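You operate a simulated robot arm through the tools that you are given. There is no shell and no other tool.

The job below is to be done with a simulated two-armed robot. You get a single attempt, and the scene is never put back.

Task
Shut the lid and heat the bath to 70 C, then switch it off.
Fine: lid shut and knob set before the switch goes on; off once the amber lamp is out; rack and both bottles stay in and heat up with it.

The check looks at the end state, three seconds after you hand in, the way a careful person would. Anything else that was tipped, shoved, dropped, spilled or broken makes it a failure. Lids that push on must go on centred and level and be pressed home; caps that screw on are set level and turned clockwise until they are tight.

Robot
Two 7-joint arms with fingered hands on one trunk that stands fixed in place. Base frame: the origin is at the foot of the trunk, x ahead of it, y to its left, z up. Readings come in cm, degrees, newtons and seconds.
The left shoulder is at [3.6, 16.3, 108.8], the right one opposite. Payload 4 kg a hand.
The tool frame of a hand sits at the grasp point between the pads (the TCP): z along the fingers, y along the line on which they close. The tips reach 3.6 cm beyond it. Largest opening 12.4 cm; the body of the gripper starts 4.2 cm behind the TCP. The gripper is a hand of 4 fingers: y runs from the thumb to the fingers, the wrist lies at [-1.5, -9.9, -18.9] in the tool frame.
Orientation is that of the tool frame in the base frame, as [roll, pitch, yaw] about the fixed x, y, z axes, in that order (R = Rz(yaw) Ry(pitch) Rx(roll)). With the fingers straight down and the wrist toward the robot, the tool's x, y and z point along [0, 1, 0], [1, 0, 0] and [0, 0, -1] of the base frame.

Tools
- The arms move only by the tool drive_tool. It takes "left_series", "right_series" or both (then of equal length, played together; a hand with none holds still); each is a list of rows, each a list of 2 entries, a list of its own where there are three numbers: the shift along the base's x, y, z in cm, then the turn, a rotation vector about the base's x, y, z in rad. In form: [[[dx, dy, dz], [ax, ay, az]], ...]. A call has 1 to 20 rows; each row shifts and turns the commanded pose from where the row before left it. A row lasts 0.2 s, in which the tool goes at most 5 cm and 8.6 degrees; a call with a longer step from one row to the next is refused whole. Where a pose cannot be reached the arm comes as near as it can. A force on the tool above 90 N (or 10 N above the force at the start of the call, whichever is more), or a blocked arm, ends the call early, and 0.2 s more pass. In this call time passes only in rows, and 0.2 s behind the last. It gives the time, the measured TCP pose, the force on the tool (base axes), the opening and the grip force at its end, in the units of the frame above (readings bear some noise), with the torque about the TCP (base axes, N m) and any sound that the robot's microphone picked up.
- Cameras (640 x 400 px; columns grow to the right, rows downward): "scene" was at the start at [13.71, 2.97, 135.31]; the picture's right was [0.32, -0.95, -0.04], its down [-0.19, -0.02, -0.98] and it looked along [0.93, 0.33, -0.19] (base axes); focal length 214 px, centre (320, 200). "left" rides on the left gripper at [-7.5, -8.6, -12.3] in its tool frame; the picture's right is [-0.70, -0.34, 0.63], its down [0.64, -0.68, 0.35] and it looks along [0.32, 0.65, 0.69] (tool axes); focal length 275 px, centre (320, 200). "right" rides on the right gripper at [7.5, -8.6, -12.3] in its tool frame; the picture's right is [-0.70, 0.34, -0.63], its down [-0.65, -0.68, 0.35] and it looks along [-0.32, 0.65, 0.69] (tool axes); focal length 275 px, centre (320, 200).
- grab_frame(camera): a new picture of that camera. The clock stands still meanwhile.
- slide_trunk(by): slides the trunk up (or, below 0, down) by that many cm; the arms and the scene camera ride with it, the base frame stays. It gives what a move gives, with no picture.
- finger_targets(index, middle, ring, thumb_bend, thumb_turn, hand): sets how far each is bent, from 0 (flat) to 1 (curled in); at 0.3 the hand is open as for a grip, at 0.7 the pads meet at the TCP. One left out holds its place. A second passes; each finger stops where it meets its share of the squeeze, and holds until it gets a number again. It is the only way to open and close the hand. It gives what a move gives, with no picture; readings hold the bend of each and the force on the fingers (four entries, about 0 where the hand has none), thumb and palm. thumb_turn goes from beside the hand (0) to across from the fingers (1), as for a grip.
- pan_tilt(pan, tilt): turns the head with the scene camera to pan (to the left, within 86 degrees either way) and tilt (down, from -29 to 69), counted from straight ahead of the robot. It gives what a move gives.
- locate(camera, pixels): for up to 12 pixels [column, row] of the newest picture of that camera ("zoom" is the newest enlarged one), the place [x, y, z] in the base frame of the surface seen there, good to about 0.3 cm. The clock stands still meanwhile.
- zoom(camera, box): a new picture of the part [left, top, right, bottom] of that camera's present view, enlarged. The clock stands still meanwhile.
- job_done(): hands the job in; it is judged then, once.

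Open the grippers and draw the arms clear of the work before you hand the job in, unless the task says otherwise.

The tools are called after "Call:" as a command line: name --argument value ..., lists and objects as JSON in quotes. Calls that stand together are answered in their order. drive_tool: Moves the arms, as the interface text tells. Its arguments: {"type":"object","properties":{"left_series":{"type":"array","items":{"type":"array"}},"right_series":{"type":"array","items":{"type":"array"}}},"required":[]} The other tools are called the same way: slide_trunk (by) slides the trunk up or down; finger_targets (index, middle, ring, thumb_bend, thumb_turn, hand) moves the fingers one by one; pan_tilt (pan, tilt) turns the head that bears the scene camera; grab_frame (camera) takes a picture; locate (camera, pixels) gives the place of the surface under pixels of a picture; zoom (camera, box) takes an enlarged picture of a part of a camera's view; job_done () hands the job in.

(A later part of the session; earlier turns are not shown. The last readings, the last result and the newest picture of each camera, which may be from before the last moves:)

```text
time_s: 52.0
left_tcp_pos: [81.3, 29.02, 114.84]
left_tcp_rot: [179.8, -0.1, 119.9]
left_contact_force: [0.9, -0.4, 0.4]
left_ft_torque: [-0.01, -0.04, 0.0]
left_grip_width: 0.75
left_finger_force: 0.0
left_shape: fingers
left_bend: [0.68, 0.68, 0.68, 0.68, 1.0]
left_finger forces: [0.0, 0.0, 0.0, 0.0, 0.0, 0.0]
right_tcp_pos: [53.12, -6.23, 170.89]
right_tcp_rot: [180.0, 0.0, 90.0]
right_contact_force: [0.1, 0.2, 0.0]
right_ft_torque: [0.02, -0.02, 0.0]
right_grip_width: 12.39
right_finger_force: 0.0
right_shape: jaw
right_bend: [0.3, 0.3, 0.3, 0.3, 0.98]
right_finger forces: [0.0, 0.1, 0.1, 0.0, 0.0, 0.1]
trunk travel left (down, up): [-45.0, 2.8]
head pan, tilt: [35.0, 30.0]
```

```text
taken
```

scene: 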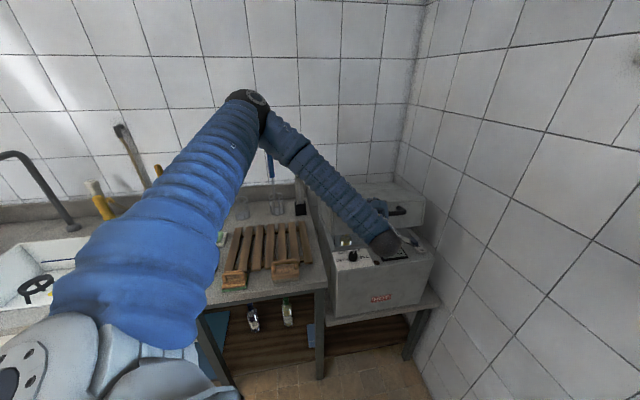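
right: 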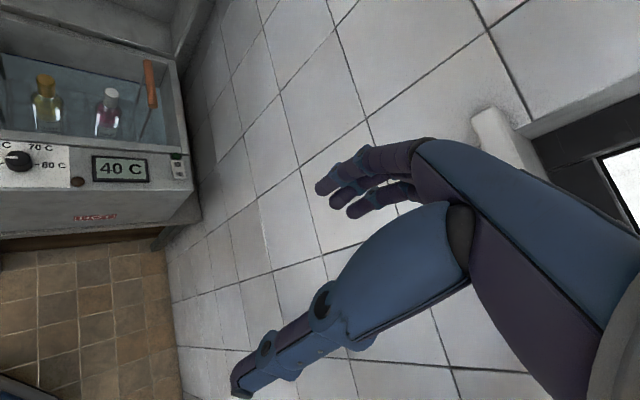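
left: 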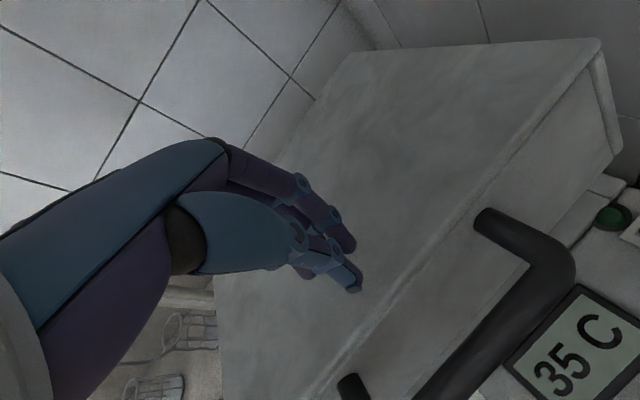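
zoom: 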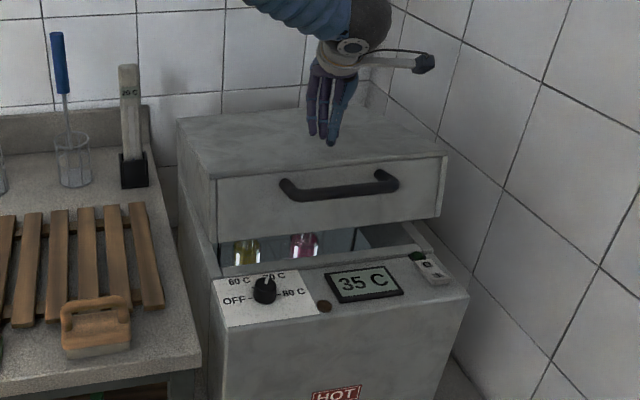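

The fingertips are over the lid about 3 cm above it. I press down in small steps.

Call:
drive_tool --left_series '[[[0, 0, -1], [0, 0, 0]], [[0, 0, -1], [0, 0, 0]], [[0, 0, -0.6], [0, 0, 0]], [[0, 0, -0.6], [0, 0, 0]], [[0, 0, -0.6], [0, 0, 0]], [[0, 0, -0.6], [0, 0, 0]], [[0, 0, -0.6], [0, 0, 0]]]'

Call:
zoom --camera "scene" --box '[290, 140, 460, 300]'

```text
time_s: 53.6
left_tcp_pos: [81.14, 29.06, 109.89]
left_tcp_rot: [179.9, -0.1, 119.9]
left_contact_force: [-0.9, -0.9, 1.6]
left_ft_torque: [0.01, 0.07, -0.01]
left_grip_width: 0.86
left_finger_force: 0.6
left_shape: fingers
left_bend: [0.68, 0.68, 0.68, 0.68, 1.0]
left_finger forces: [0.0, 0.1, 0.0, 0.0, 1.3, 0.0]
right_tcp_pos: [53.14, -6.15, 170.93]
right_tcp_rot: [180.0, 0.0, 90.0]
right_contact_force: [0.2, 0.1, -1.0]
right_ft_torque: [0.0, 0.0, -0.01]
right_grip_width: 12.37
right_finger_force: 0.0
right_shape: jaw
right_bend: [0.3, 0.3, 0.3, 0.3, 0.98]
right_finger forces: [0.0, 0.0, 0.0, 0.1, 0.0, 0.0]
trunk travel left (down, up): [-45.0, 2.8]
head pan, tilt: [35.0, 30.0]
```

```text
2.50 times, centred on (375, 220) of scene
```

zoom: 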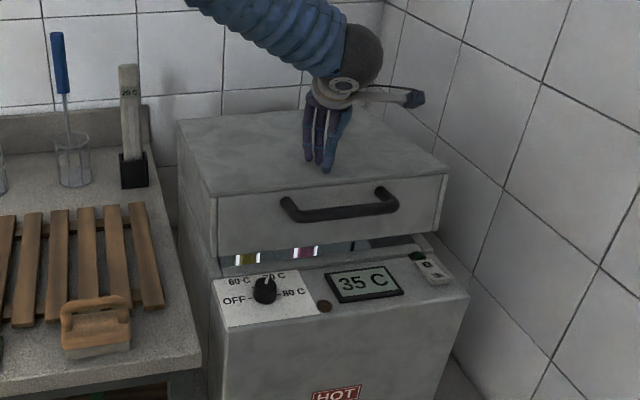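

The lid moves down under ~1.6 N. I continue pressing.

Call:
drive_tool --left_series '[[[0, 0, -0.6], [0, 0, 0]], [[0, 0, -0.6], [0, 0, 0]], [[0, 0, -0.6], [0, 0, 0]], [[0, 0, -0.5], [0, 0, 0]], [[0, 0, -0.5], [0, 0, 0]], [[0, 0, -0.4], [0, 0, 0]]]'

Call:
zoom --camera "scene" --box '[290, 140, 460, 300]'

```text
time_s: 55.0
left_tcp_pos: [81.29, 28.96, 106.78]
left_tcp_rot: [179.8, -0.1, 119.9]
left_contact_force: [0.8, -0.2, 5.9]
left_ft_torque: [0.02, -0.05, 0.02]
left_grip_width: 0.85
left_finger_force: 3.2
left_shape: fingers
left_bend: [0.68, 0.68, 0.68, 0.68, 1.0]
left_finger forces: [3.8, 0.0, 0.0, 0.0, 1.9, 0.0]
right_tcp_pos: [53.08, -6.16, 170.99]
right_tcp_rot: [-180.0, -0.1, 90.0]
right_contact_force: [0.2, 0.3, 0.5]
right_ft_torque: [-0.01, 0.03, 0.01]
right_grip_width: 12.35
right_finger_force: 0.0
right_shape: jaw
right_bend: [0.3, 0.3, 0.3, 0.3, 0.98]
right_finger forces: [0.0, 0.0, 0.1, 0.1, 0.0, 0.0]
trunk travel left (down, up): [-45.0, 2.8]
head pan, tilt: [35.0, 30.0]
```

```text
2.50 times, centred on (375, 220) of scene
```

zoom: 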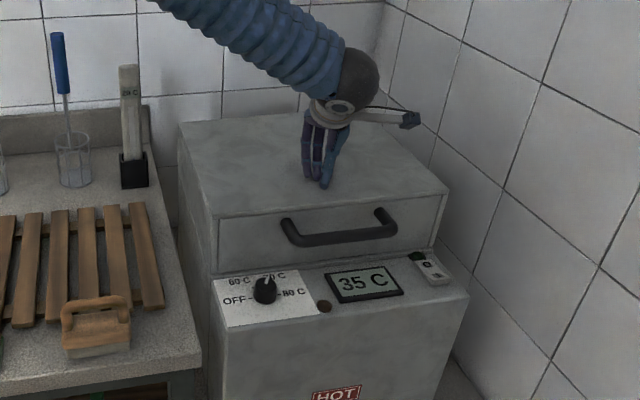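

It looks nearly shut (force 6 N). I press on in finer steps until the force clearly rises.

Call:
drive_tool --left_series '[[[0, 0, -0.3], [0, 0, 0]], [[0, 0, -0.3], [0, 0, 0]], [[0, 0, -0.2], [0, 0, 0]]]'

Call:
zoom --camera "scene" --box '[330, 210, 430, 280]'

```text
time_s: 55.8
left_tcp_pos: [81.25, 28.95, 106.54]
left_tcp_rot: [179.5, 0.2, 119.9]
left_contact_force: [10.4, 5.7, 55.4]
left_ft_torque: [0.21, -0.52, 0.01]
left_grip_width: 0.87
left_finger_force: 27.2
left_shape: fingers
left_bend: [0.66, 0.68, 0.68, 0.69, 1.0]
left_finger forces: [31.1, 6.9, 0.0, 0.0, 17.0, 0.1]
right_tcp_pos: [52.77, -6.34, 171.09]
right_tcp_rot: [179.8, 0.0, 90.0]
right_contact_force: [0.7, 0.1, 0.6]
right_ft_torque: [0.03, -0.02, 0.0]
right_grip_width: 12.38
right_finger_force: 0.0
right_shape: jaw
right_bend: [0.3, 0.3, 0.3, 0.3, 0.98]
right_finger forces: [0.0, 0.0, 0.0, 0.0, 0.0, 0.1]
trunk travel left (down, up): [-45.0, 2.8]
head pan, tilt: [35.0, 30.0]
```

```text
5.71 times, centred on (380, 245) of scene
```

zoom: 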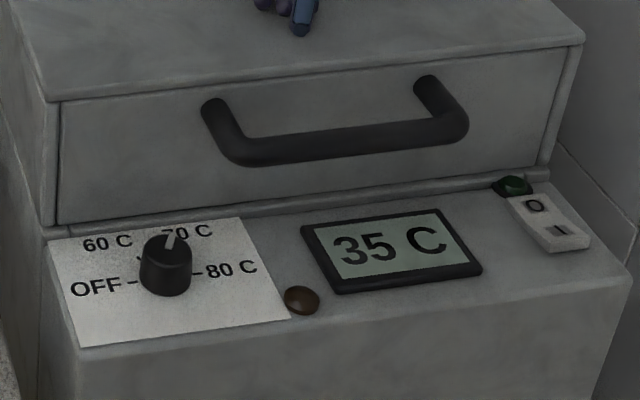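

The force rose to 55 N without further travel, so the lid is shut. I lift the left hand off.

Call:
drive_tool --left_series '[[[0, 0, 0.5], [0, 0, 0]], [[0, 0, 1.5], [0, 0, 0]], [[0, 0, 4], [0, 0, 0]], [[-2, 2, 4], [0, 0, 0]], [[-3, 3, 3], [0, 0, 0]], [[-3, 3, 2], [0, 0, 0]], [[-3, 3, 0], [0, 0, 0]], [[-3, 3, 0], [0, 0, 0]], [[-3, 3, 0], [0, 0, 0]]]'

Call:
pan_tilt --pan 22 --tilt 34

Call:
grab_frame --camera "scene"

Call:
zoom --camera "scene" --box '[250, 120, 420, 230]'

Call:
grab_frame --camera "right"

```text
refused: row 5 steps farther than a row can; nothing moved
```

```text
time_s: 56.6
left_tcp_pos: [81.23, 28.96, 106.56]
left_tcp_rot: [179.5, 0.1, 119.8]
left_contact_force: [13.7, 6.3, 65.6]
left_ft_torque: [0.24, -0.71, 0.06]
left_grip_width: 0.86
left_finger_force: 32.3
left_shape: fingers
left_bend: [0.72, 0.68, 0.68, 0.69, 1.0]
left_finger forces: [37.1, 7.3, 0.0, 0.0, 20.1, 0.0]
right_tcp_pos: [52.73, -6.27, 171.16]
right_tcp_rot: [179.8, -0.1, 90.0]
right_contact_force: [0.1, -0.5, 0.0]
right_ft_torque: [-0.01, -0.01, 0.01]
right_grip_width: 12.36
right_finger_force: 0.1
right_shape: jaw
right_bend: [0.3, 0.3, 0.3, 0.3, 0.98]
right_finger forces: [0.1, 0.0, 0.0, 0.0, 0.0, 0.1]
trunk travel left (down, up): [-45.0, 2.8]
head pan, tilt: [22.0, 34.0]
```

```text
taken
```

scene: 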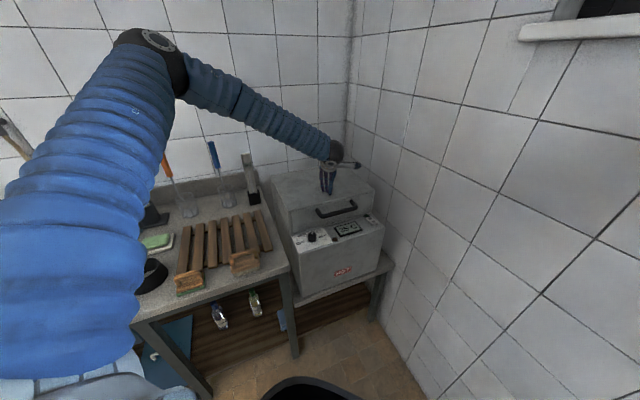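

```text
3.64 times, centred on (335, 175) of scene
```

zoom: 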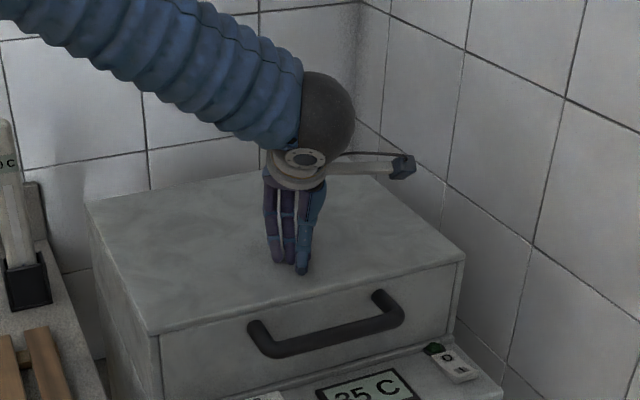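

```text
taken
```

right: 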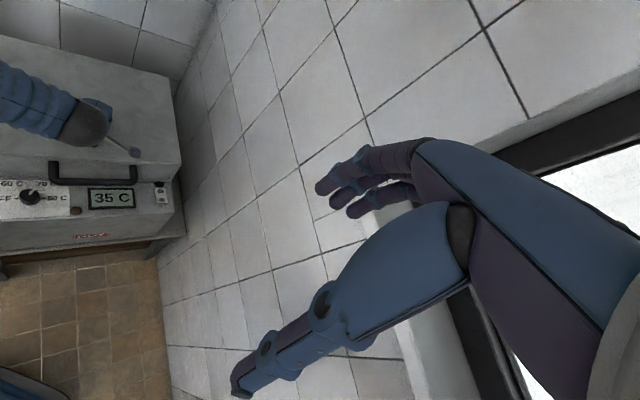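

The previous lift was refused (row too long), so the hand still presses with 65 N. I lift straight up now, then away to the left with shorter rows.

Call:
drive_tool --left_series '[[[0, 0, 0.5], [0, 0, 0]], [[0, 0, 1.5], [0, 0, 0]], [[0, 0, 4], [0, 0, 0]], [[-1, 1, 4], [0, 0, 0]], [[-2, 2, 3.8], [0, 0, 0]], [[-2, 2, 3.8], [0, 0, 0]], [[-2, 2, 3.8], [0, 0, 0]], [[-2, 2, 3.8], [0, 0, 0]], [[-2, 2, 3.8], [0, 0, 0]], [[-2, 2, 3.8], [0, 0, 0]], [[-2, 2, 3.8], [0, 0, -0.1]], [[-2, 2, 3.8], [0, 0, -0.1]], [[-2, 2, 0], [0, 0, -0.1]]]'

Call:
zoom --camera "scene" --box '[250, 150, 420, 260]'

Call:
locate --camera "zoom" --pixels '[[150, 240], [470, 150], [100, 95], [150, 290], [460, 235], [300, 190], [400, 100], [300, 300], [180, 310], [520, 240]]'

Call:
grab_frame --camera "right"

```text
time_s: 59.4
left_tcp_pos: [62.15, 48.15, 146.17]
left_tcp_rot: [179.9, -0.1, 102.6]
left_contact_force: [-0.7, 0.4, 0.2]
left_ft_torque: [-0.01, -0.02, -0.03]
left_grip_width: 0.7
left_finger_force: 0.0
left_shape: fingers
left_bend: [0.68, 0.68, 0.68, 0.68, 1.0]
left_finger forces: [0.0, 0.0, 0.1, 0.0, 0.0, 0.1]
right_tcp_pos: [53.11, -6.07, 170.97]
right_tcp_rot: [179.9, 0.2, 90.0]
right_contact_force: [-0.5, 0.0, -0.1]
right_ft_torque: [-0.01, 0.01, 0.02]
right_grip_width: 12.39
right_finger_force: 0.1
right_shape: jaw
right_bend: [0.3, 0.3, 0.3, 0.3, 0.98]
right_finger forces: [0.0, 0.0, 0.0, 0.0, 0.1, 0.1]
trunk travel left (down, up): [-45.0, 2.8]
head pan, tilt: [22.0, 34.0]
```

```text
3.64 times, centred on (335, 205) of scene
```

zoom: 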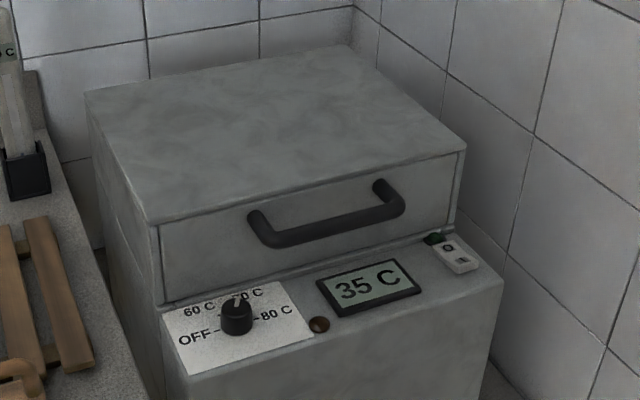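

```text
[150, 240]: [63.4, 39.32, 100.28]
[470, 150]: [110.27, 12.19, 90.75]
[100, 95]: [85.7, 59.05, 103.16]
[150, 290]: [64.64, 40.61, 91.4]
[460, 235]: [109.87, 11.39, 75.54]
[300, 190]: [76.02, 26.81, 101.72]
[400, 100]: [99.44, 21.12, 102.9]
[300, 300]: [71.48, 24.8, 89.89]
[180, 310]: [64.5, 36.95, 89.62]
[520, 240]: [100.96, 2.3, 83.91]
```

```text
taken
```

right: 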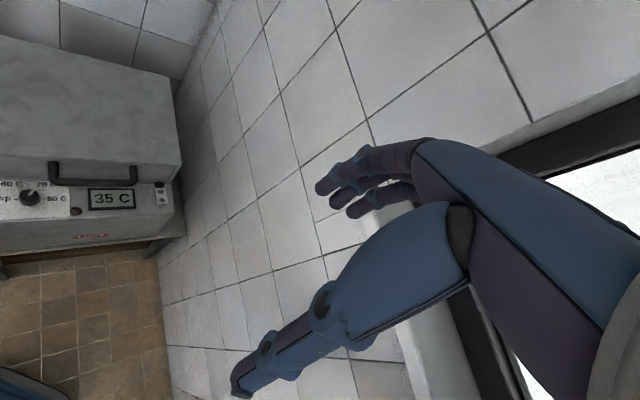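

The lid is flat and shut (top z≈103 all over). I lower the trunk by 18 cm and then bring the right arm toward the switch.

Call:
slide_trunk --by -18

Call:
finger_targets --hand "right" --index 0.55 --middle 1.0 --ring 1.0 --thumb_bend 0.9 --thumb_turn 0.5

Call:
grab_frame --camera "right"

Call:
pan_tilt --pan 5 --tilt 15

Call:
grab_frame --camera "scene"

```text
time_s: 61.4
left_tcp_pos: [62.12, 47.96, 128.24]
left_tcp_rot: [179.9, -0.1, 102.8]
left_contact_force: [-0.8, -0.1, -0.2]
left_ft_torque: [-0.03, 0.02, -0.02]
left_grip_width: 0.72
left_finger_force: 0.0
left_shape: fingers
left_bend: [0.68, 0.68, 0.68, 0.68, 1.0]
left_finger forces: [0.0, 0.0, 0.0, 0.1, 0.0, 0.0]
right_tcp_pos: [53.09, -6.18, 153.03]
right_tcp_rot: [-180.0, 0.0, 90.0]
right_contact_force: [-0.3, -0.3, 0.2]
right_ft_torque: [0.01, 0.0, -0.01]
right_grip_width: 12.39
right_finger_force: 0.0
right_shape: jaw
right_bend: [0.3, 0.3, 0.3, 0.3, 0.98]
right_finger forces: [0.0, 0.0, 0.0, 0.0, 0.0, 0.0]
trunk travel left (down, up): [-27.0, 20.8]
head pan, tilt: [22.0, 34.0]
```

```text
time_s: 62.4
left_tcp_pos: [62.23, 48.07, 128.34]
left_tcp_rot: [179.9, -0.1, 102.7]
left_contact_force: [0.4, 0.3, 0.5]
left_ft_torque: [-0.01, 0.0, -0.02]
left_grip_width: 0.72
left_finger_force: 0.1
left_shape: fingers
left_bend: [0.68, 0.68, 0.68, 0.68, 1.0]
left_finger forces: [0.1, 0.0, 0.0, 0.1, 0.0, 0.0]
right_tcp_pos: [53.19, -6.15, 152.93]
right_tcp_rot: [-180.0, 0.0, 90.0]
right_contact_force: [-0.9, -0.6, 0.5]
right_ft_torque: [-0.01, -0.01, -0.02]
right_grip_width: 4.03
right_finger_force: 0.1
right_shape: fingers
right_bend: [0.55, 1.0, 1.0, 0.9, 0.51]
right_finger forces: [0.1, 0.0, 0.1, 0.0, 0.1, 0.1]
trunk travel left (down, up): [-27.0, 20.8]
head pan, tilt: [22.0, 34.0]
```

```text
taken
```

right: 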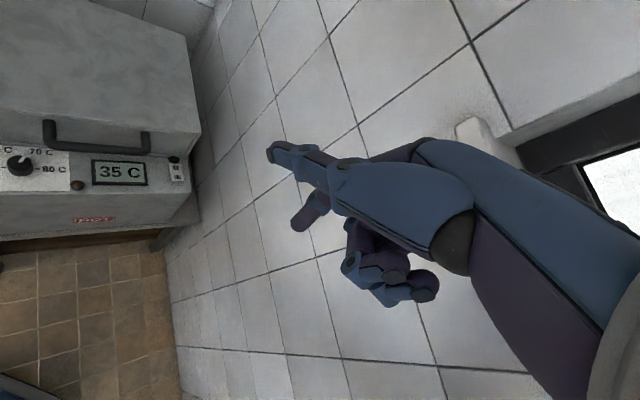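

```text
time_s: 63.2
left_tcp_pos: [62.29, 48.06, 128.28]
left_tcp_rot: [179.9, -0.1, 102.7]
left_contact_force: [-0.8, 0.4, -0.2]
left_ft_torque: [0.01, 0.01, 0.02]
left_grip_width: 0.69
left_finger_force: 0.0
left_shape: fingers
left_bend: [0.68, 0.68, 0.68, 0.68, 1.0]
left_finger forces: [0.0, 0.1, 0.0, 0.0, 0.1, 0.0]
right_tcp_pos: [53.07, -6.14, 152.85]
right_tcp_rot: [179.9, 0.0, 90.1]
right_contact_force: [-0.3, 0.5, -1.1]
right_ft_torque: [0.01, 0.01, -0.02]
right_grip_width: 4.01
right_finger_force: 0.0
right_shape: fingers
right_bend: [0.55, 1.0, 1.0, 0.9, 0.51]
right_finger forces: [0.0, 0.0, 0.0, 0.0, 0.0, 0.0]
trunk travel left (down, up): [-27.0, 20.8]
head pan, tilt: [5.0, 15.0]
```

```text
taken
```

scene: 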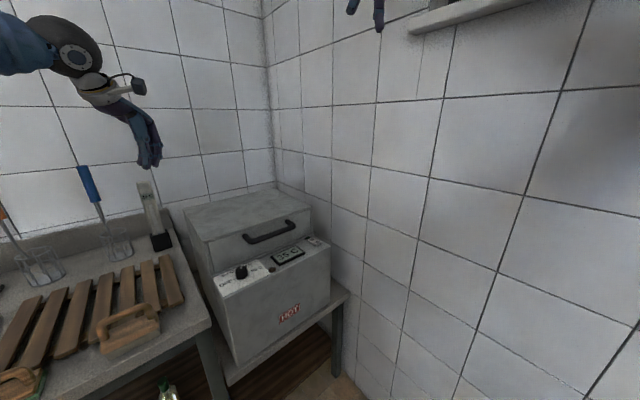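

The right hand's thumb tip seems at (275,150), index at (305,225), middle/ring curled at (400,280). I locate these to know which tip leads.

Call:
locate --camera "right" --pixels '[[272, 150], [280, 158], [298, 222], [303, 215], [400, 290], [425, 290], [355, 265]]'

Call:
zoom --camera "right" --box '[240, 100, 480, 330]'

```text
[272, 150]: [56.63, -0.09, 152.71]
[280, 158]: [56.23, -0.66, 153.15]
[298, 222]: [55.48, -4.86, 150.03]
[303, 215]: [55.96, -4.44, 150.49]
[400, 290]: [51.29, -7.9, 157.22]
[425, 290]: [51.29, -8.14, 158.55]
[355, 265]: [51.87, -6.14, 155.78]
```

```text
1.74 times, centred on (360, 215) of right
```

zoom: 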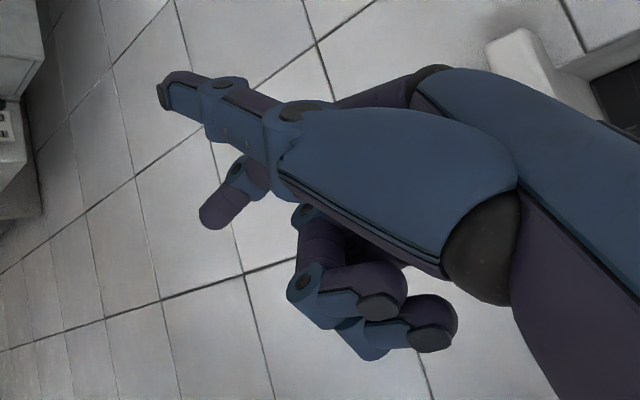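

The index tip leads at tool offset about (2, 2.4, 3.4), the thumb stays 3 cm behind it. I bring the right hand over in front of the switch, yawed 35° and pitched so the index points forward and down.

Call:
drive_tool --right_series '[[[1.85, 0.65, -3.29], [0, 0, 0.1222]], [[1.85, 0.65, -3.29], [0, 0, 0.1222]], [[1.85, 0.65, -3.29], [0, 0, 0.1222]], [[1.85, 0.65, -3.29], [0, 0, 0.1222]], [[1.85, 0.65, -3.29], [0, 0, 0.1222]], [[1.85, 0.65, -3.29], [0.07, -0.1, 0]], [[1.85, 0.65, -3.29], [0.07, -0.1, 0]], [[1.85, 0.65, -3.29], [0.07, -0.1, 0]], [[1.85, 0.65, -3.29], [0.07, -0.1, 0]], [[1.85, 0.65, -3.29], [0.07, -0.1, 0]], [[1.85, 0.65, -3.29], [0, 0, 0]], [[1.85, 0.65, -3.29], [0, 0, 0]], [[1.85, 0.65, -3.29], [0, 0, 0]], [[1.85, 0.65, -3.29], [0, 0, 0]], [[0, 0, 0], [0, 0, 0]]]'

Call:
grab_frame --camera "right"

Call:
pan_tilt --pan 10 --tilt 30

Call:
grab_frame --camera "scene"

```text
time_s: 65.4
left_tcp_pos: [59.6, 53.78, 129.23]
left_tcp_rot: [178.5, 1.2, 108.5]
left_contact_force: [-1.4, 1.9, 0.2]
left_ft_torque: [-0.09, -0.17, -0.02]
left_grip_width: 0.75
left_finger_force: 0.0
left_shape: fingers
left_bend: [0.68, 0.68, 0.68, 0.68, 1.0]
left_finger forces: [0.0, 0.0, 0.1, 0.1, 0.1, 0.0]
right_tcp_pos: [73.71, 6.68, 121.95]
right_tcp_rot: [146.2, 1.0, 130.4]
right_contact_force: [-1.7, -0.5, 3.5]
right_ft_torque: [-0.17, 0.03, -0.07]
right_grip_width: 4.02
right_finger_force: 0.0
right_shape: fingers
right_bend: [0.55, 1.0, 1.0, 0.9, 0.51]
right_finger forces: [0.0, 0.0, 0.0, 0.1, 0.1, 0.0]
trunk travel left (down, up): [-27.0, 20.8]
head pan, tilt: [5.0, 15.0]
stopped in row 10 (right hand): the arm was blocked; the commanded pose is now the measured one
```

```text
taken
```

right: 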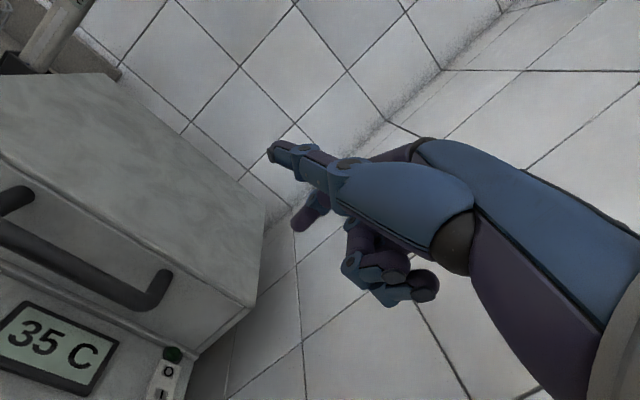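

```text
time_s: 66.2
left_tcp_pos: [63.77, 54.06, 126.97]
left_tcp_rot: [-179.2, 0.8, 106.3]
left_contact_force: [1.9, -0.1, -2.2]
left_ft_torque: [-0.01, 0.17, 0.0]
left_grip_width: 0.74
left_finger_force: 0.1
left_shape: fingers
left_bend: [0.68, 0.68, 0.68, 0.68, 1.0]
left_finger forces: [0.0, 0.1, 0.0, 0.0, 0.0, 0.0]
right_tcp_pos: [75.27, 6.97, 121.5]
right_tcp_rot: [147.2, 1.3, 128.6]
right_contact_force: [2.9, -5.2, -1.2]
right_ft_torque: [0.36, 0.13, 0.3]
right_grip_width: 4.02
right_finger_force: 0.0
right_shape: fingers
right_bend: [0.55, 1.0, 1.0, 0.9, 0.51]
right_finger forces: [0.1, 0.0, 0.0, 0.1, 0.0, 0.0]
trunk travel left (down, up): [-27.0, 20.8]
head pan, tilt: [10.0, 30.0]
```

```text
taken
```

scene: 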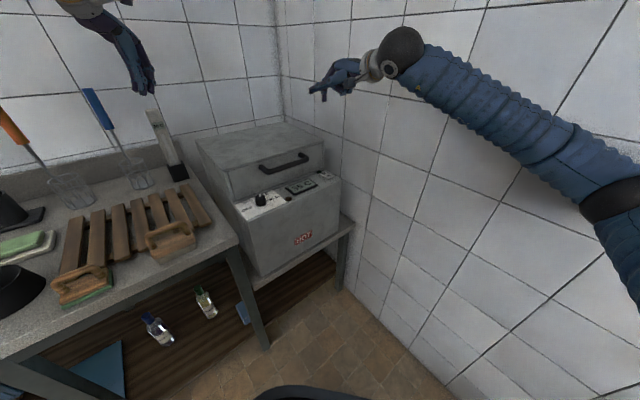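

The right arm was blocked in row 10, likely its elbow against the right wall (elbow near (610,200) in the scene). I locate arm and wall points to see.

Call:
locate --camera "scene" --pixels '[[612, 200], [560, 150], [480, 100], [620, 180], [590, 220], [560, 230], [500, 180], [520, 260], [630, 260], [400, 55]]'

Call:
pan_tilt --pan -30 --tilt 20

Call:
grab_frame --camera "scene"

```text
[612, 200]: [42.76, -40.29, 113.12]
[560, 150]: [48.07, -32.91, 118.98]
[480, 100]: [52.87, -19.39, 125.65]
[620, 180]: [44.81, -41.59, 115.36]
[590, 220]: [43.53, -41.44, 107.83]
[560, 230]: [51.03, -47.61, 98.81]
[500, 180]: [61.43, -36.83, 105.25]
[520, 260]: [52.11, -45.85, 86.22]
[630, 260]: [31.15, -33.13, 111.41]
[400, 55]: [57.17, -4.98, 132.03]
```

```text
time_s: 67.2
left_tcp_pos: [59.98, 54.04, 128.85]
left_tcp_rot: [179.1, 0.7, 107.5]
left_contact_force: [-2.7, 0.2, 0.1]
left_ft_torque: [-0.01, -0.16, 0.01]
left_grip_width: 0.75
left_finger_force: 0.0
left_shape: fingers
left_bend: [0.68, 0.68, 0.68, 0.68, 1.0]
left_finger forces: [0.0, 0.0, 0.0, 0.0, 0.0, 0.1]
right_tcp_pos: [73.18, 7.04, 122.25]
right_tcp_rot: [146.1, 1.2, 129.6]
right_contact_force: [-0.9, 0.2, 0.4]
right_ft_torque: [0.0, -0.04, -0.02]
right_grip_width: 4.03
right_finger_force: 0.1
right_shape: fingers
right_bend: [0.55, 1.0, 1.0, 0.9, 0.51]
right_finger forces: [0.0, 0.0, 0.0, 0.0, 0.1, 0.1]
trunk travel left (down, up): [-27.0, 20.8]
head pan, tilt: [-30.0, 20.0]
```

```text
taken
```

scene: 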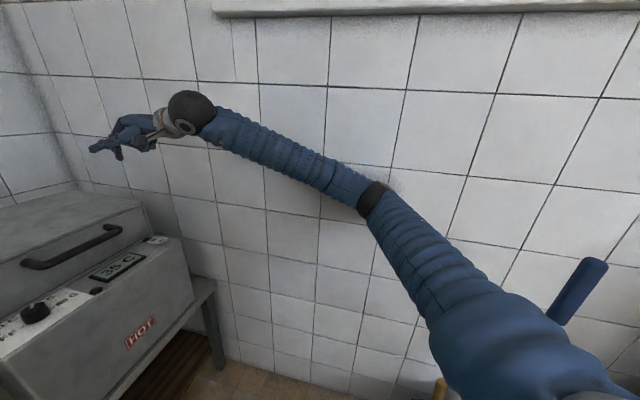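

The right elbow (near (378,198) of this view) presses on the right wall, so the right arm is unsuited here. I retract the right arm back along its path.

Call:
drive_tool --right_series '[[[-1.5, -0.8, 1.5], [0, 0, 0]], [[-1.85, -0.65, 3.0], [-0.07, 0.1, 0]], [[-1.85, -0.65, 3.29], [-0.07, 0.1, 0]], [[-1.85, -0.65, 3.29], [-0.07, 0.1, 0]], [[-1.85, -0.65, 3.29], [-0.07, 0.1, 0]], [[-1.85, -0.65, 3.29], [-0.07, 0.1, 0]], [[-1.85, -1.5, 3.29], [0, 0, -0.1222]], [[-1.85, -1.5, 3.29], [0, 0, -0.1222]], [[-1.85, -1.5, 3.29], [0, 0, -0.1222]], [[-1.85, -1.5, 3.29], [0, 0, -0.1222]], [[0, 0, 0], [0, 0, -0.1222]], [[0, 0, 0], [0, 0, 0]]]'

Call:
grab_frame --camera "scene"

```text
time_s: 69.8
left_tcp_pos: [62.52, 52.49, 128.29]
left_tcp_rot: [179.9, -0.1, 107.6]
left_contact_force: [-0.5, 0.5, 0.4]
left_ft_torque: [-0.04, 0.0, -0.02]
left_grip_width: 0.73
left_finger_force: 0.1
left_shape: fingers
left_bend: [0.68, 0.68, 0.68, 0.68, 1.0]
left_finger forces: [0.0, 0.1, 0.0, 0.0, 0.0, 0.0]
right_tcp_pos: [57.43, -4.62, 152.06]
right_tcp_rot: [-178.6, -2.4, 93.7]
right_contact_force: [0.0, 0.9, 0.2]
right_ft_torque: [0.0, -0.03, 0.0]
right_grip_width: 4.02
right_finger_force: 0.1
right_shape: fingers
right_bend: [0.55, 1.0, 1.0, 0.9, 0.51]
right_finger forces: [0.1, 0.0, 0.0, 0.0, 0.1, 0.0]
trunk travel left (down, up): [-27.0, 20.8]
head pan, tilt: [-30.0, 20.0]
```

```text
taken
```

scene: 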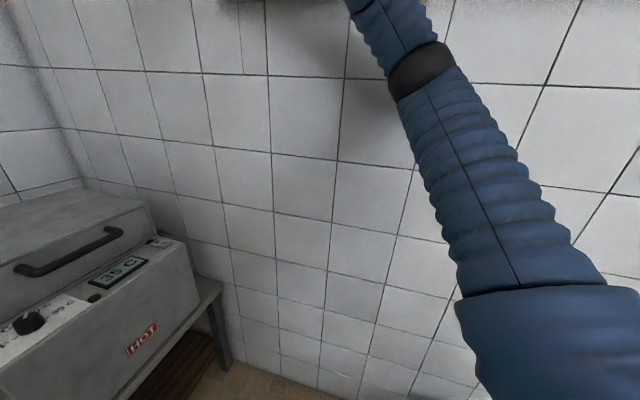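

The right arm is back clear of the wall. I'll use the left arm: shape the left hand with only the middle finger extended, and look at it.

Call:
finger_targets --hand "left" --index 1.0 --middle 0.55 --ring 1.0 --thumb_bend 0.9 --thumb_turn 0.5

Call:
grab_frame --camera "left"

Call:
pan_tilt --pan 22 --tilt 28

Call:
grab_frame --camera "scene"

```text
time_s: 70.8
left_tcp_pos: [62.48, 52.62, 128.24]
left_tcp_rot: [179.9, -0.1, 107.6]
left_contact_force: [-0.5, 0.1, -1.0]
left_ft_torque: [-0.05, -0.03, -0.01]
left_grip_width: 7.35
left_finger_force: 0.1
left_shape: fingers
left_bend: [1.0, 0.55, 1.0, 0.9, 0.51]
left_finger forces: [0.0, 0.0, 0.1, 0.0, 0.0, 0.0]
right_tcp_pos: [57.39, -4.56, 152.14]
right_tcp_rot: [-178.6, -2.3, 93.8]
right_contact_force: [-1.3, -0.2, 0.3]
right_ft_torque: [-0.01, 0.01, -0.01]
right_grip_width: 4.02
right_finger_force: 0.1
right_shape: fingers
right_bend: [0.55, 1.0, 1.0, 0.9, 0.51]
right_finger forces: [0.0, 0.0, 0.1, 0.1, 0.0, 0.1]
trunk travel left (down, up): [-27.0, 20.8]
head pan, tilt: [-30.0, 20.0]
```

```text
taken
```

left: 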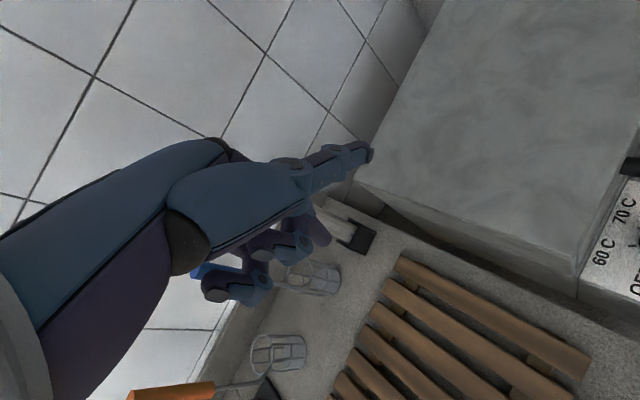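

```text
time_s: 72.1
left_tcp_pos: [62.52, 52.55, 128.29]
left_tcp_rot: [180.0, -0.2, 107.5]
left_contact_force: [-0.4, 0.0, -0.3]
left_ft_torque: [0.03, 0.01, 0.01]
left_grip_width: 7.34
left_finger_force: 0.0
left_shape: fingers
left_bend: [1.0, 0.55, 1.0, 0.9, 0.51]
left_finger forces: [0.1, 0.1, 0.0, 0.0, 0.0, 0.0]
right_tcp_pos: [57.44, -4.67, 152.13]
right_tcp_rot: [-178.6, -2.5, 93.9]
right_contact_force: [0.3, 0.2, 0.4]
right_ft_torque: [0.0, 0.04, 0.05]
right_grip_width: 4.02
right_finger_force: 0.1
right_shape: fingers
right_bend: [0.55, 1.0, 1.0, 0.9, 0.51]
right_finger forces: [0.0, 0.0, 0.0, 0.0, 0.1, 0.1]
trunk travel left (down, up): [-27.0, 20.8]
head pan, tilt: [22.0, 28.0]
```

```text
taken
```

scene: 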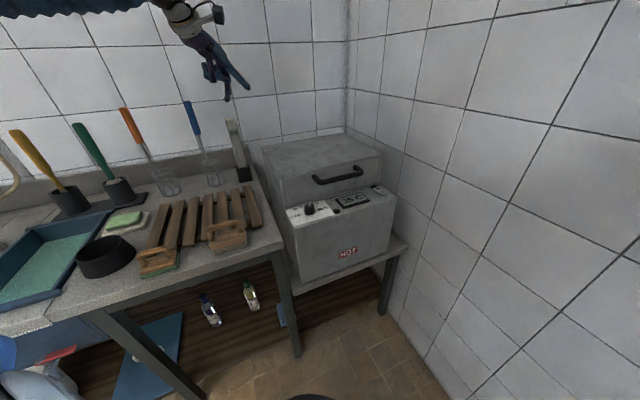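

Zooming on the left hand near (222,65) to see how thumb and middle finger are posed.

Call:
zoom --camera "scene" --box '[160, 0, 290, 120]'

Call:
locate --camera "scene" --pixels '[[226, 99], [246, 88], [205, 72], [190, 102], [228, 120], [122, 109], [75, 126]]'

Call:
zoom --camera "scene" --box '[260, 140, 400, 230]'

Call:
locate --camera "zoom" --pixels '[[540, 218], [555, 226], [570, 236], [520, 205], [60, 240], [238, 300], [300, 320], [230, 172], [475, 150]]'

```text
3.33 times, centred on (225, 60) of scene
```

zoom: 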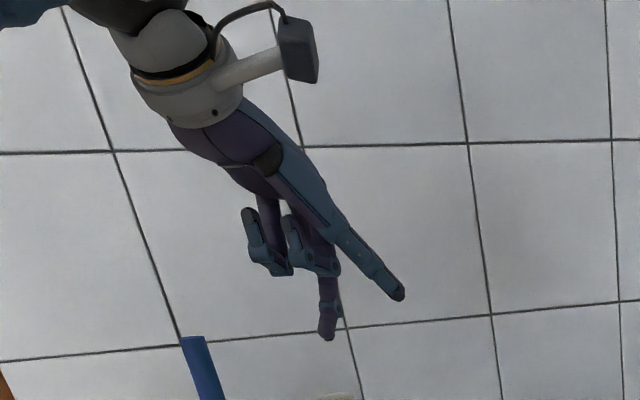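

```text
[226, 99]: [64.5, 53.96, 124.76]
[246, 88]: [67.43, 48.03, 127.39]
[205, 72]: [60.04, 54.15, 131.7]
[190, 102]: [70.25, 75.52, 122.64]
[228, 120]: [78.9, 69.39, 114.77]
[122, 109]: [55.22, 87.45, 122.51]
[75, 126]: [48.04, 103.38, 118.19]
```

```text
4.44 times, centred on (330, 185) of scene
```

zoom: 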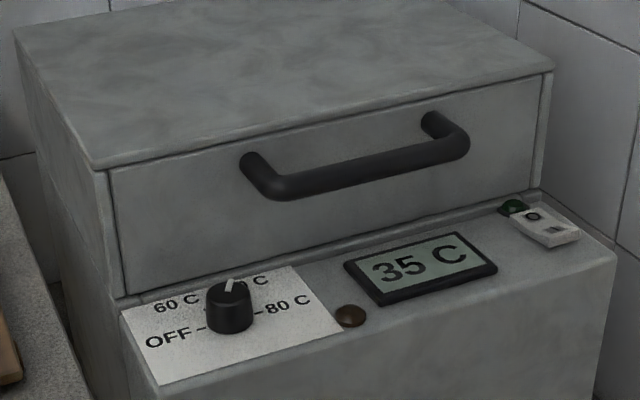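

```text
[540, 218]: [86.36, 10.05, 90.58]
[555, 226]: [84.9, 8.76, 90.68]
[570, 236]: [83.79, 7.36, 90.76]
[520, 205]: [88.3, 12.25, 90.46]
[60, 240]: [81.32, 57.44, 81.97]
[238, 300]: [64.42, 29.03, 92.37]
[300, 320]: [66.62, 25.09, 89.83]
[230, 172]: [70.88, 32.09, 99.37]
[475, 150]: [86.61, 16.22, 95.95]
```

The middle tip leads at tool offset ≈(0, 2.3, 3.6) and the base frame is unchanged (rocker centre ≈(85.3,9.8)). I carry the left hand in front of the bath at z≈122 while pitching it to 55° down.

Call:
drive_tool --left_series '[[[0.2, -4.4, -0.5], [0, 0, 0]], [[0.4, -4.5, -0.7], [0.0307, -0.0973, 0]], [[0.4, -4.5, -0.7], [0.0307, -0.0973, 0]], [[0.4, -4.5, -0.7], [0.0307, -0.0973, 0]], [[0.4, -4.5, -0.7], [0.0307, -0.0973, 0]], [[0.4, -4.5, -0.7], [0.0307, -0.0973, 0]], [[0.4, -4.5, -0.7], [0.0307, -0.0973, 0]], [[0.4, -4.5, -0.7], [0, 0, 0]], [[0.4, -4.5, -0.7], [0, 0, 0]], [[0, 0, 0], [0, 0, 0]]]'

Call:
pan_tilt --pan 15 --tilt 28

Call:
grab_frame --camera "scene"

Call:
grab_frame --camera "left"

```text
time_s: 74.3
left_tcp_pos: [65.78, 12.02, 122.2]
left_tcp_rot: [144.9, 0.1, 107.7]
left_contact_force: [-0.8, 0.0, 0.0]
left_ft_torque: [-0.03, 0.01, -0.01]
left_grip_width: 7.33
left_finger_force: 0.0
left_shape: fingers
left_bend: [1.0, 0.55, 1.0, 0.9, 0.51]
left_finger forces: [0.0, 0.0, 0.0, 0.1, 0.1, 0.0]
right_tcp_pos: [57.25, -4.59, 152.37]
right_tcp_rot: [-178.8, -2.4, 93.8]
right_contact_force: [0.2, 0.1, -0.5]
right_ft_torque: [-0.01, -0.02, 0.01]
right_grip_width: 4.04
right_finger_force: 0.2
right_shape: fingers
right_bend: [0.55, 1.0, 1.0, 0.9, 0.51]
right_finger forces: [0.1, 0.0, 0.1, 0.0, 0.0, 0.0]
trunk travel left (down, up): [-27.0, 20.8]
head pan, tilt: [22.0, 28.0]
```

```text
time_s: 74.9
left_tcp_pos: [65.96, 11.95, 122.03]
left_tcp_rot: [145.0, -0.1, 107.6]
left_contact_force: [-1.7, 0.4, -0.5]
left_ft_torque: [-0.02, -0.02, 0.01]
left_grip_width: 7.33
left_finger_force: 0.1
left_shape: fingers
left_bend: [1.0, 0.55, 1.0, 0.9, 0.51]
left_finger forces: [0.0, 0.0, 0.1, 0.0, 0.0, 0.0]
right_tcp_pos: [57.49, -4.67, 152.08]
right_tcp_rot: [-178.5, -2.4, 93.8]
right_contact_force: [0.2, 0.2, 0.1]
right_ft_torque: [-0.01, 0.01, 0.03]
right_grip_width: 4.02
right_finger_force: 0.0
right_shape: fingers
right_bend: [0.55, 1.0, 1.0, 0.9, 0.51]
right_finger forces: [0.0, 0.0, 0.1, 0.1, 0.1, 0.0]
trunk travel left (down, up): [-27.0, 20.8]
head pan, tilt: [15.0, 28.0]
```

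```text
taken
```

scene: 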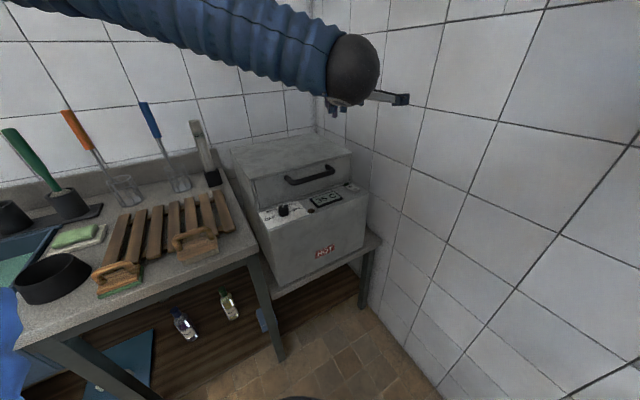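

```text
taken
```

left: 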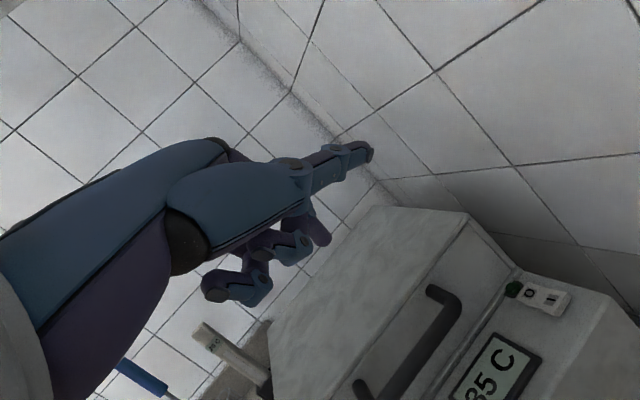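

The left hand is above and in front. I move it forward at height to over the switch, then descend to a hover about 5 cm above it.

Call:
drive_tool --left_series '[[[2.9, -1.0, -1], [0, 0, 0]], [[2.9, -1.0, -1], [0, 0, 0]], [[2.9, -1.0, -1], [0, 0, 0]], [[2.8, -1.0, -1], [0, 0, 0]], [[2.8, -0.7, -1], [0, 0, 0]], [[0, 0, -3], [0, 0, 0]], [[0, 0, -3], [0, 0, 0]], [[0, 0, -3], [0, 0, 0]], [[0, 0, -3], [0, 0, 0]], [[0, 0, -3], [0, 0, 0]], [[0, 0, -3], [0, 0, 0]], [[0, 0, 0], [0, 0, 0]]]'

Call:
grab_frame --camera "left"

Call:
zoom --camera "scene" --box '[250, 100, 420, 230]'

Call:
grab_frame --camera "right"

```text
time_s: 77.5
left_tcp_pos: [77.5, 10.28, 100.13]
left_tcp_rot: [144.9, 0.0, 107.5]
left_contact_force: [0.4, 0.4, 0.0]
left_ft_torque: [0.02, -0.04, 0.04]
left_grip_width: 7.4
left_finger_force: 0.0
left_shape: fingers
left_bend: [1.0, 0.55, 1.0, 0.9, 0.51]
left_finger forces: [0.0, 0.0, 0.1, 0.0, 0.0, 0.1]
left hand out of reach, approached as far as the arm can: row 4, 5, 9, 10, 11
right_tcp_pos: [57.38, -4.69, 152.11]
right_tcp_rot: [-178.6, -2.4, 93.8]
right_contact_force: [0.6, -0.8, -0.1]
right_ft_torque: [0.01, -0.01, -0.03]
right_grip_width: 4.02
right_finger_force: 0.0
right_shape: fingers
right_bend: [0.55, 1.0, 1.0, 0.9, 0.51]
right_finger forces: [0.0, 0.0, 0.0, 0.0, 0.0, 0.0]
trunk travel left (down, up): [-27.0, 20.8]
head pan, tilt: [15.0, 28.0]
```

```text
taken
```

left: 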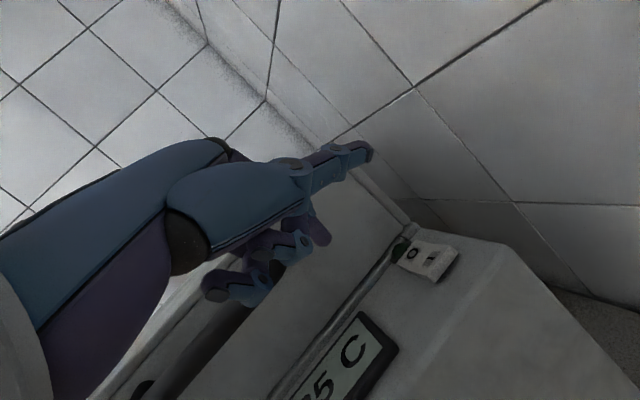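

```text
3.08 times, centred on (335, 165) of scene
```

zoom: 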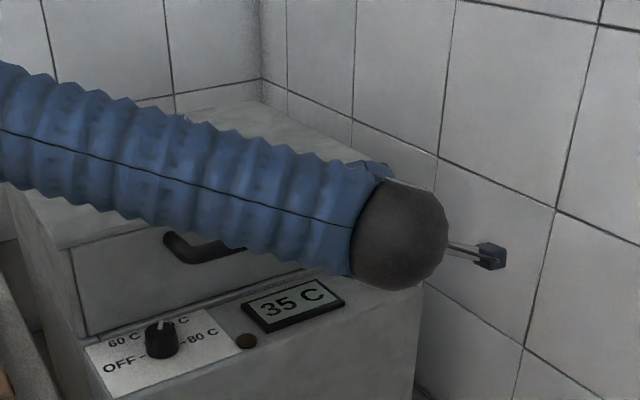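

```text
taken
```

right: 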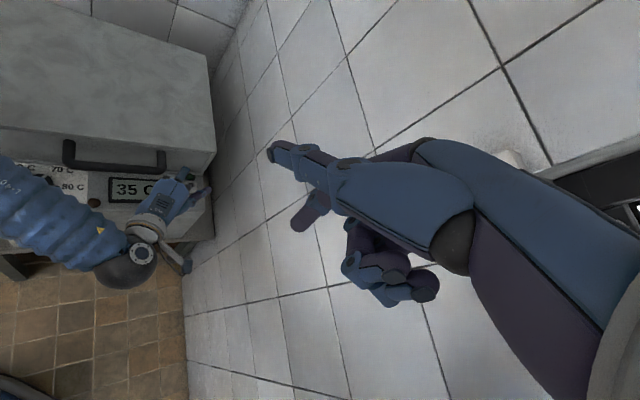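

With this orientation the left arm can't reach the far right (ended at 77.5,10.3). I lift a little and swing the hand steeper (80° down), which eases the wrist, then retry toward the switch.

Call:
drive_tool --left_series '[[[0, 0, 3], [0, 0, 0]], [[0, 0, 3], [-0.0328, 0.104, 0]], [[0, 0, 1], [-0.0328, 0.104, 0]], [[0, 0, 0], [-0.0328, 0.104, 0]], [[0, 0, 0], [-0.0328, 0.104, 0]], [[1.2, -0.9, 0], [0, 0, 0]], [[1.2, -0.9, 0], [0, 0, 0]], [[1.3, -0.9, 0], [0, 0, 0]], [[0, 0, 0], [0, 0, 0]]]'

Call:
grab_frame --camera "left"

```text
time_s: 79.5
left_tcp_pos: [79.16, 8.9, 107.11]
left_tcp_rot: [169.8, 0.0, 107.5]
left_contact_force: [0.5, 0.2, -0.3]
left_ft_torque: [0.0, 0.0, 0.01]
left_grip_width: 7.33
left_finger_force: 0.0
left_shape: fingers
left_bend: [1.0, 0.55, 1.0, 0.9, 0.51]
left_finger forces: [0.1, 0.0, 0.0, 0.0, 0.0, 0.1]
left hand out of reach, approached as far as the arm can: row 7, 8
right_tcp_pos: [57.58, -4.62, 152.01]
right_tcp_rot: [-178.6, -2.4, 93.9]
right_contact_force: [-0.7, 0.1, -0.1]
right_ft_torque: [0.0, 0.06, 0.0]
right_grip_width: 4.02
right_finger_force: 0.2
right_shape: fingers
right_bend: [0.55, 1.0, 1.0, 0.9, 0.51]
right_finger forces: [0.0, 0.1, 0.1, 0.1, 0.1, 0.1]
trunk travel left (down, up): [-27.0, 20.8]
head pan, tilt: [15.0, 28.0]
```

```text
taken
```

left: 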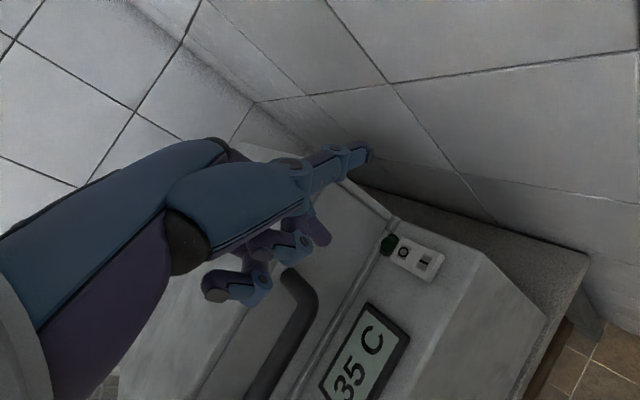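

Still short by ~2 cm. I turn the hand to yaw 90 (wrist straight back toward the robot), the standard orientation, and retry.

Call:
drive_tool --left_series '[[[0, 0, 0], [0, 0, -0.102]], [[0, 0, 0], [0, 0, -0.102]], [[0, 0, 0], [0, 0, -0.102]], [[0.9, -0.2, 0], [0, 0, 0]], [[1.0, -0.2, 0], [0, 0, 0]], [[0, 0, 0], [0, 0, 0]]]'

Call:
grab_frame --camera "left"

```text
time_s: 80.9
left_tcp_pos: [80.96, 8.54, 107.11]
left_tcp_rot: [169.9, -0.2, 90.1]
left_contact_force: [-0.4, -0.3, -0.2]
left_ft_torque: [-0.02, -0.02, 0.02]
left_grip_width: 7.33
left_finger_force: 0.0
left_shape: fingers
left_bend: [1.0, 0.55, 1.0, 0.9, 0.51]
left_finger forces: [0.1, 0.0, 0.1, 0.0, 0.0, 0.0]
right_tcp_pos: [57.53, -4.59, 152.16]
right_tcp_rot: [-178.6, -2.4, 93.9]
right_contact_force: [0.1, -0.5, -0.3]
right_ft_torque: [0.01, -0.01, 0.0]
right_grip_width: 4.02
right_finger_force: 0.1
right_shape: fingers
right_bend: [0.55, 1.0, 1.0, 0.9, 0.51]
right_finger forces: [0.0, 0.1, 0.0, 0.0, 0.0, 0.0]
trunk travel left (down, up): [-27.0, 20.8]
head pan, tilt: [15.0, 28.0]
```

```text
taken
```

left: 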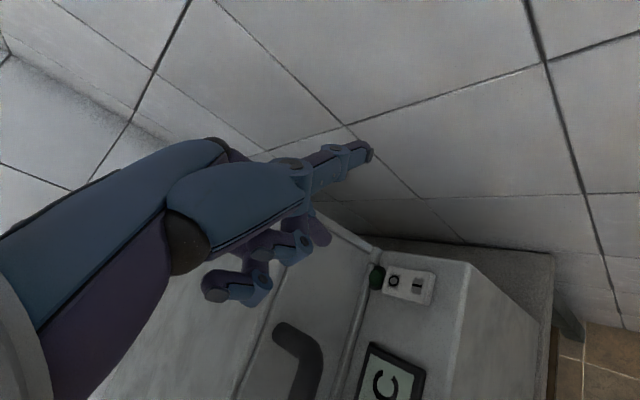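

Now the pose (80.96,8.54,107.1) is reached. I locate the middle fingertip near (323,238) and the rocker marks in this view.

Call:
zoom --camera "left" --box '[260, 180, 460, 330]'

Call:
locate --camera "zoom" --pixels '[[200, 180], [210, 165], [215, 190], [435, 323], [503, 338], [375, 315], [460, 375], [535, 375], [545, 310], [110, 150]]'

```text
2.67 times, centred on (360, 255) of left
```

zoom: 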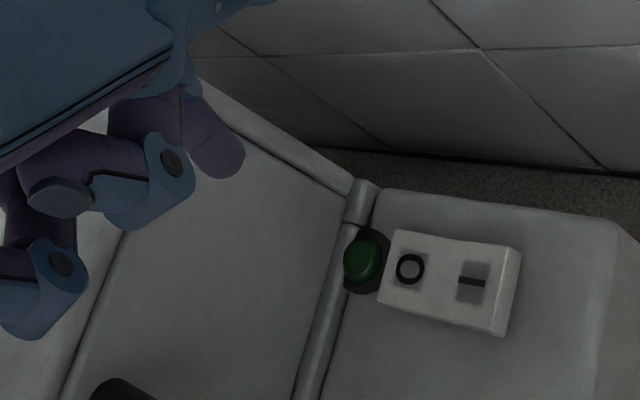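

```text
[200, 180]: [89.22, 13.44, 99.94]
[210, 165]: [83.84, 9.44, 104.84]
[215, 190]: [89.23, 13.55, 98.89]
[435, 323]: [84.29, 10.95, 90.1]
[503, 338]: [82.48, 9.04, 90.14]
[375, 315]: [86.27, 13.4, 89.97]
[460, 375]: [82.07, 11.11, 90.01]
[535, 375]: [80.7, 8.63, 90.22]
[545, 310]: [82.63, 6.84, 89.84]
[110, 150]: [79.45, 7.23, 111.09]
```

The middle tip is nearer y≈9.6 than assumed (middle finger sits off-centre). I locate the rocker's "0" (410,269), "I" (472,282) and the fingertip with more pixels.

Call:
locate --camera "zoom" --pixels '[[410, 269], [472, 282], [392, 232], [518, 252], [503, 330], [382, 303], [225, 170], [235, 160], [220, 150], [205, 150], [240, 165], [442, 285]]'

```text
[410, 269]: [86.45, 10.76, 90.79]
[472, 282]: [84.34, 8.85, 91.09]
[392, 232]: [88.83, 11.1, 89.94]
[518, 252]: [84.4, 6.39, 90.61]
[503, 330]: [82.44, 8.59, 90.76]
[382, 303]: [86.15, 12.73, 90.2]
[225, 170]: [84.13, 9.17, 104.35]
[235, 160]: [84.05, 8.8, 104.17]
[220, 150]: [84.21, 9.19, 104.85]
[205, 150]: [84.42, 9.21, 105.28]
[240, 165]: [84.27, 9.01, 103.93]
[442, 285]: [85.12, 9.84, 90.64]
```

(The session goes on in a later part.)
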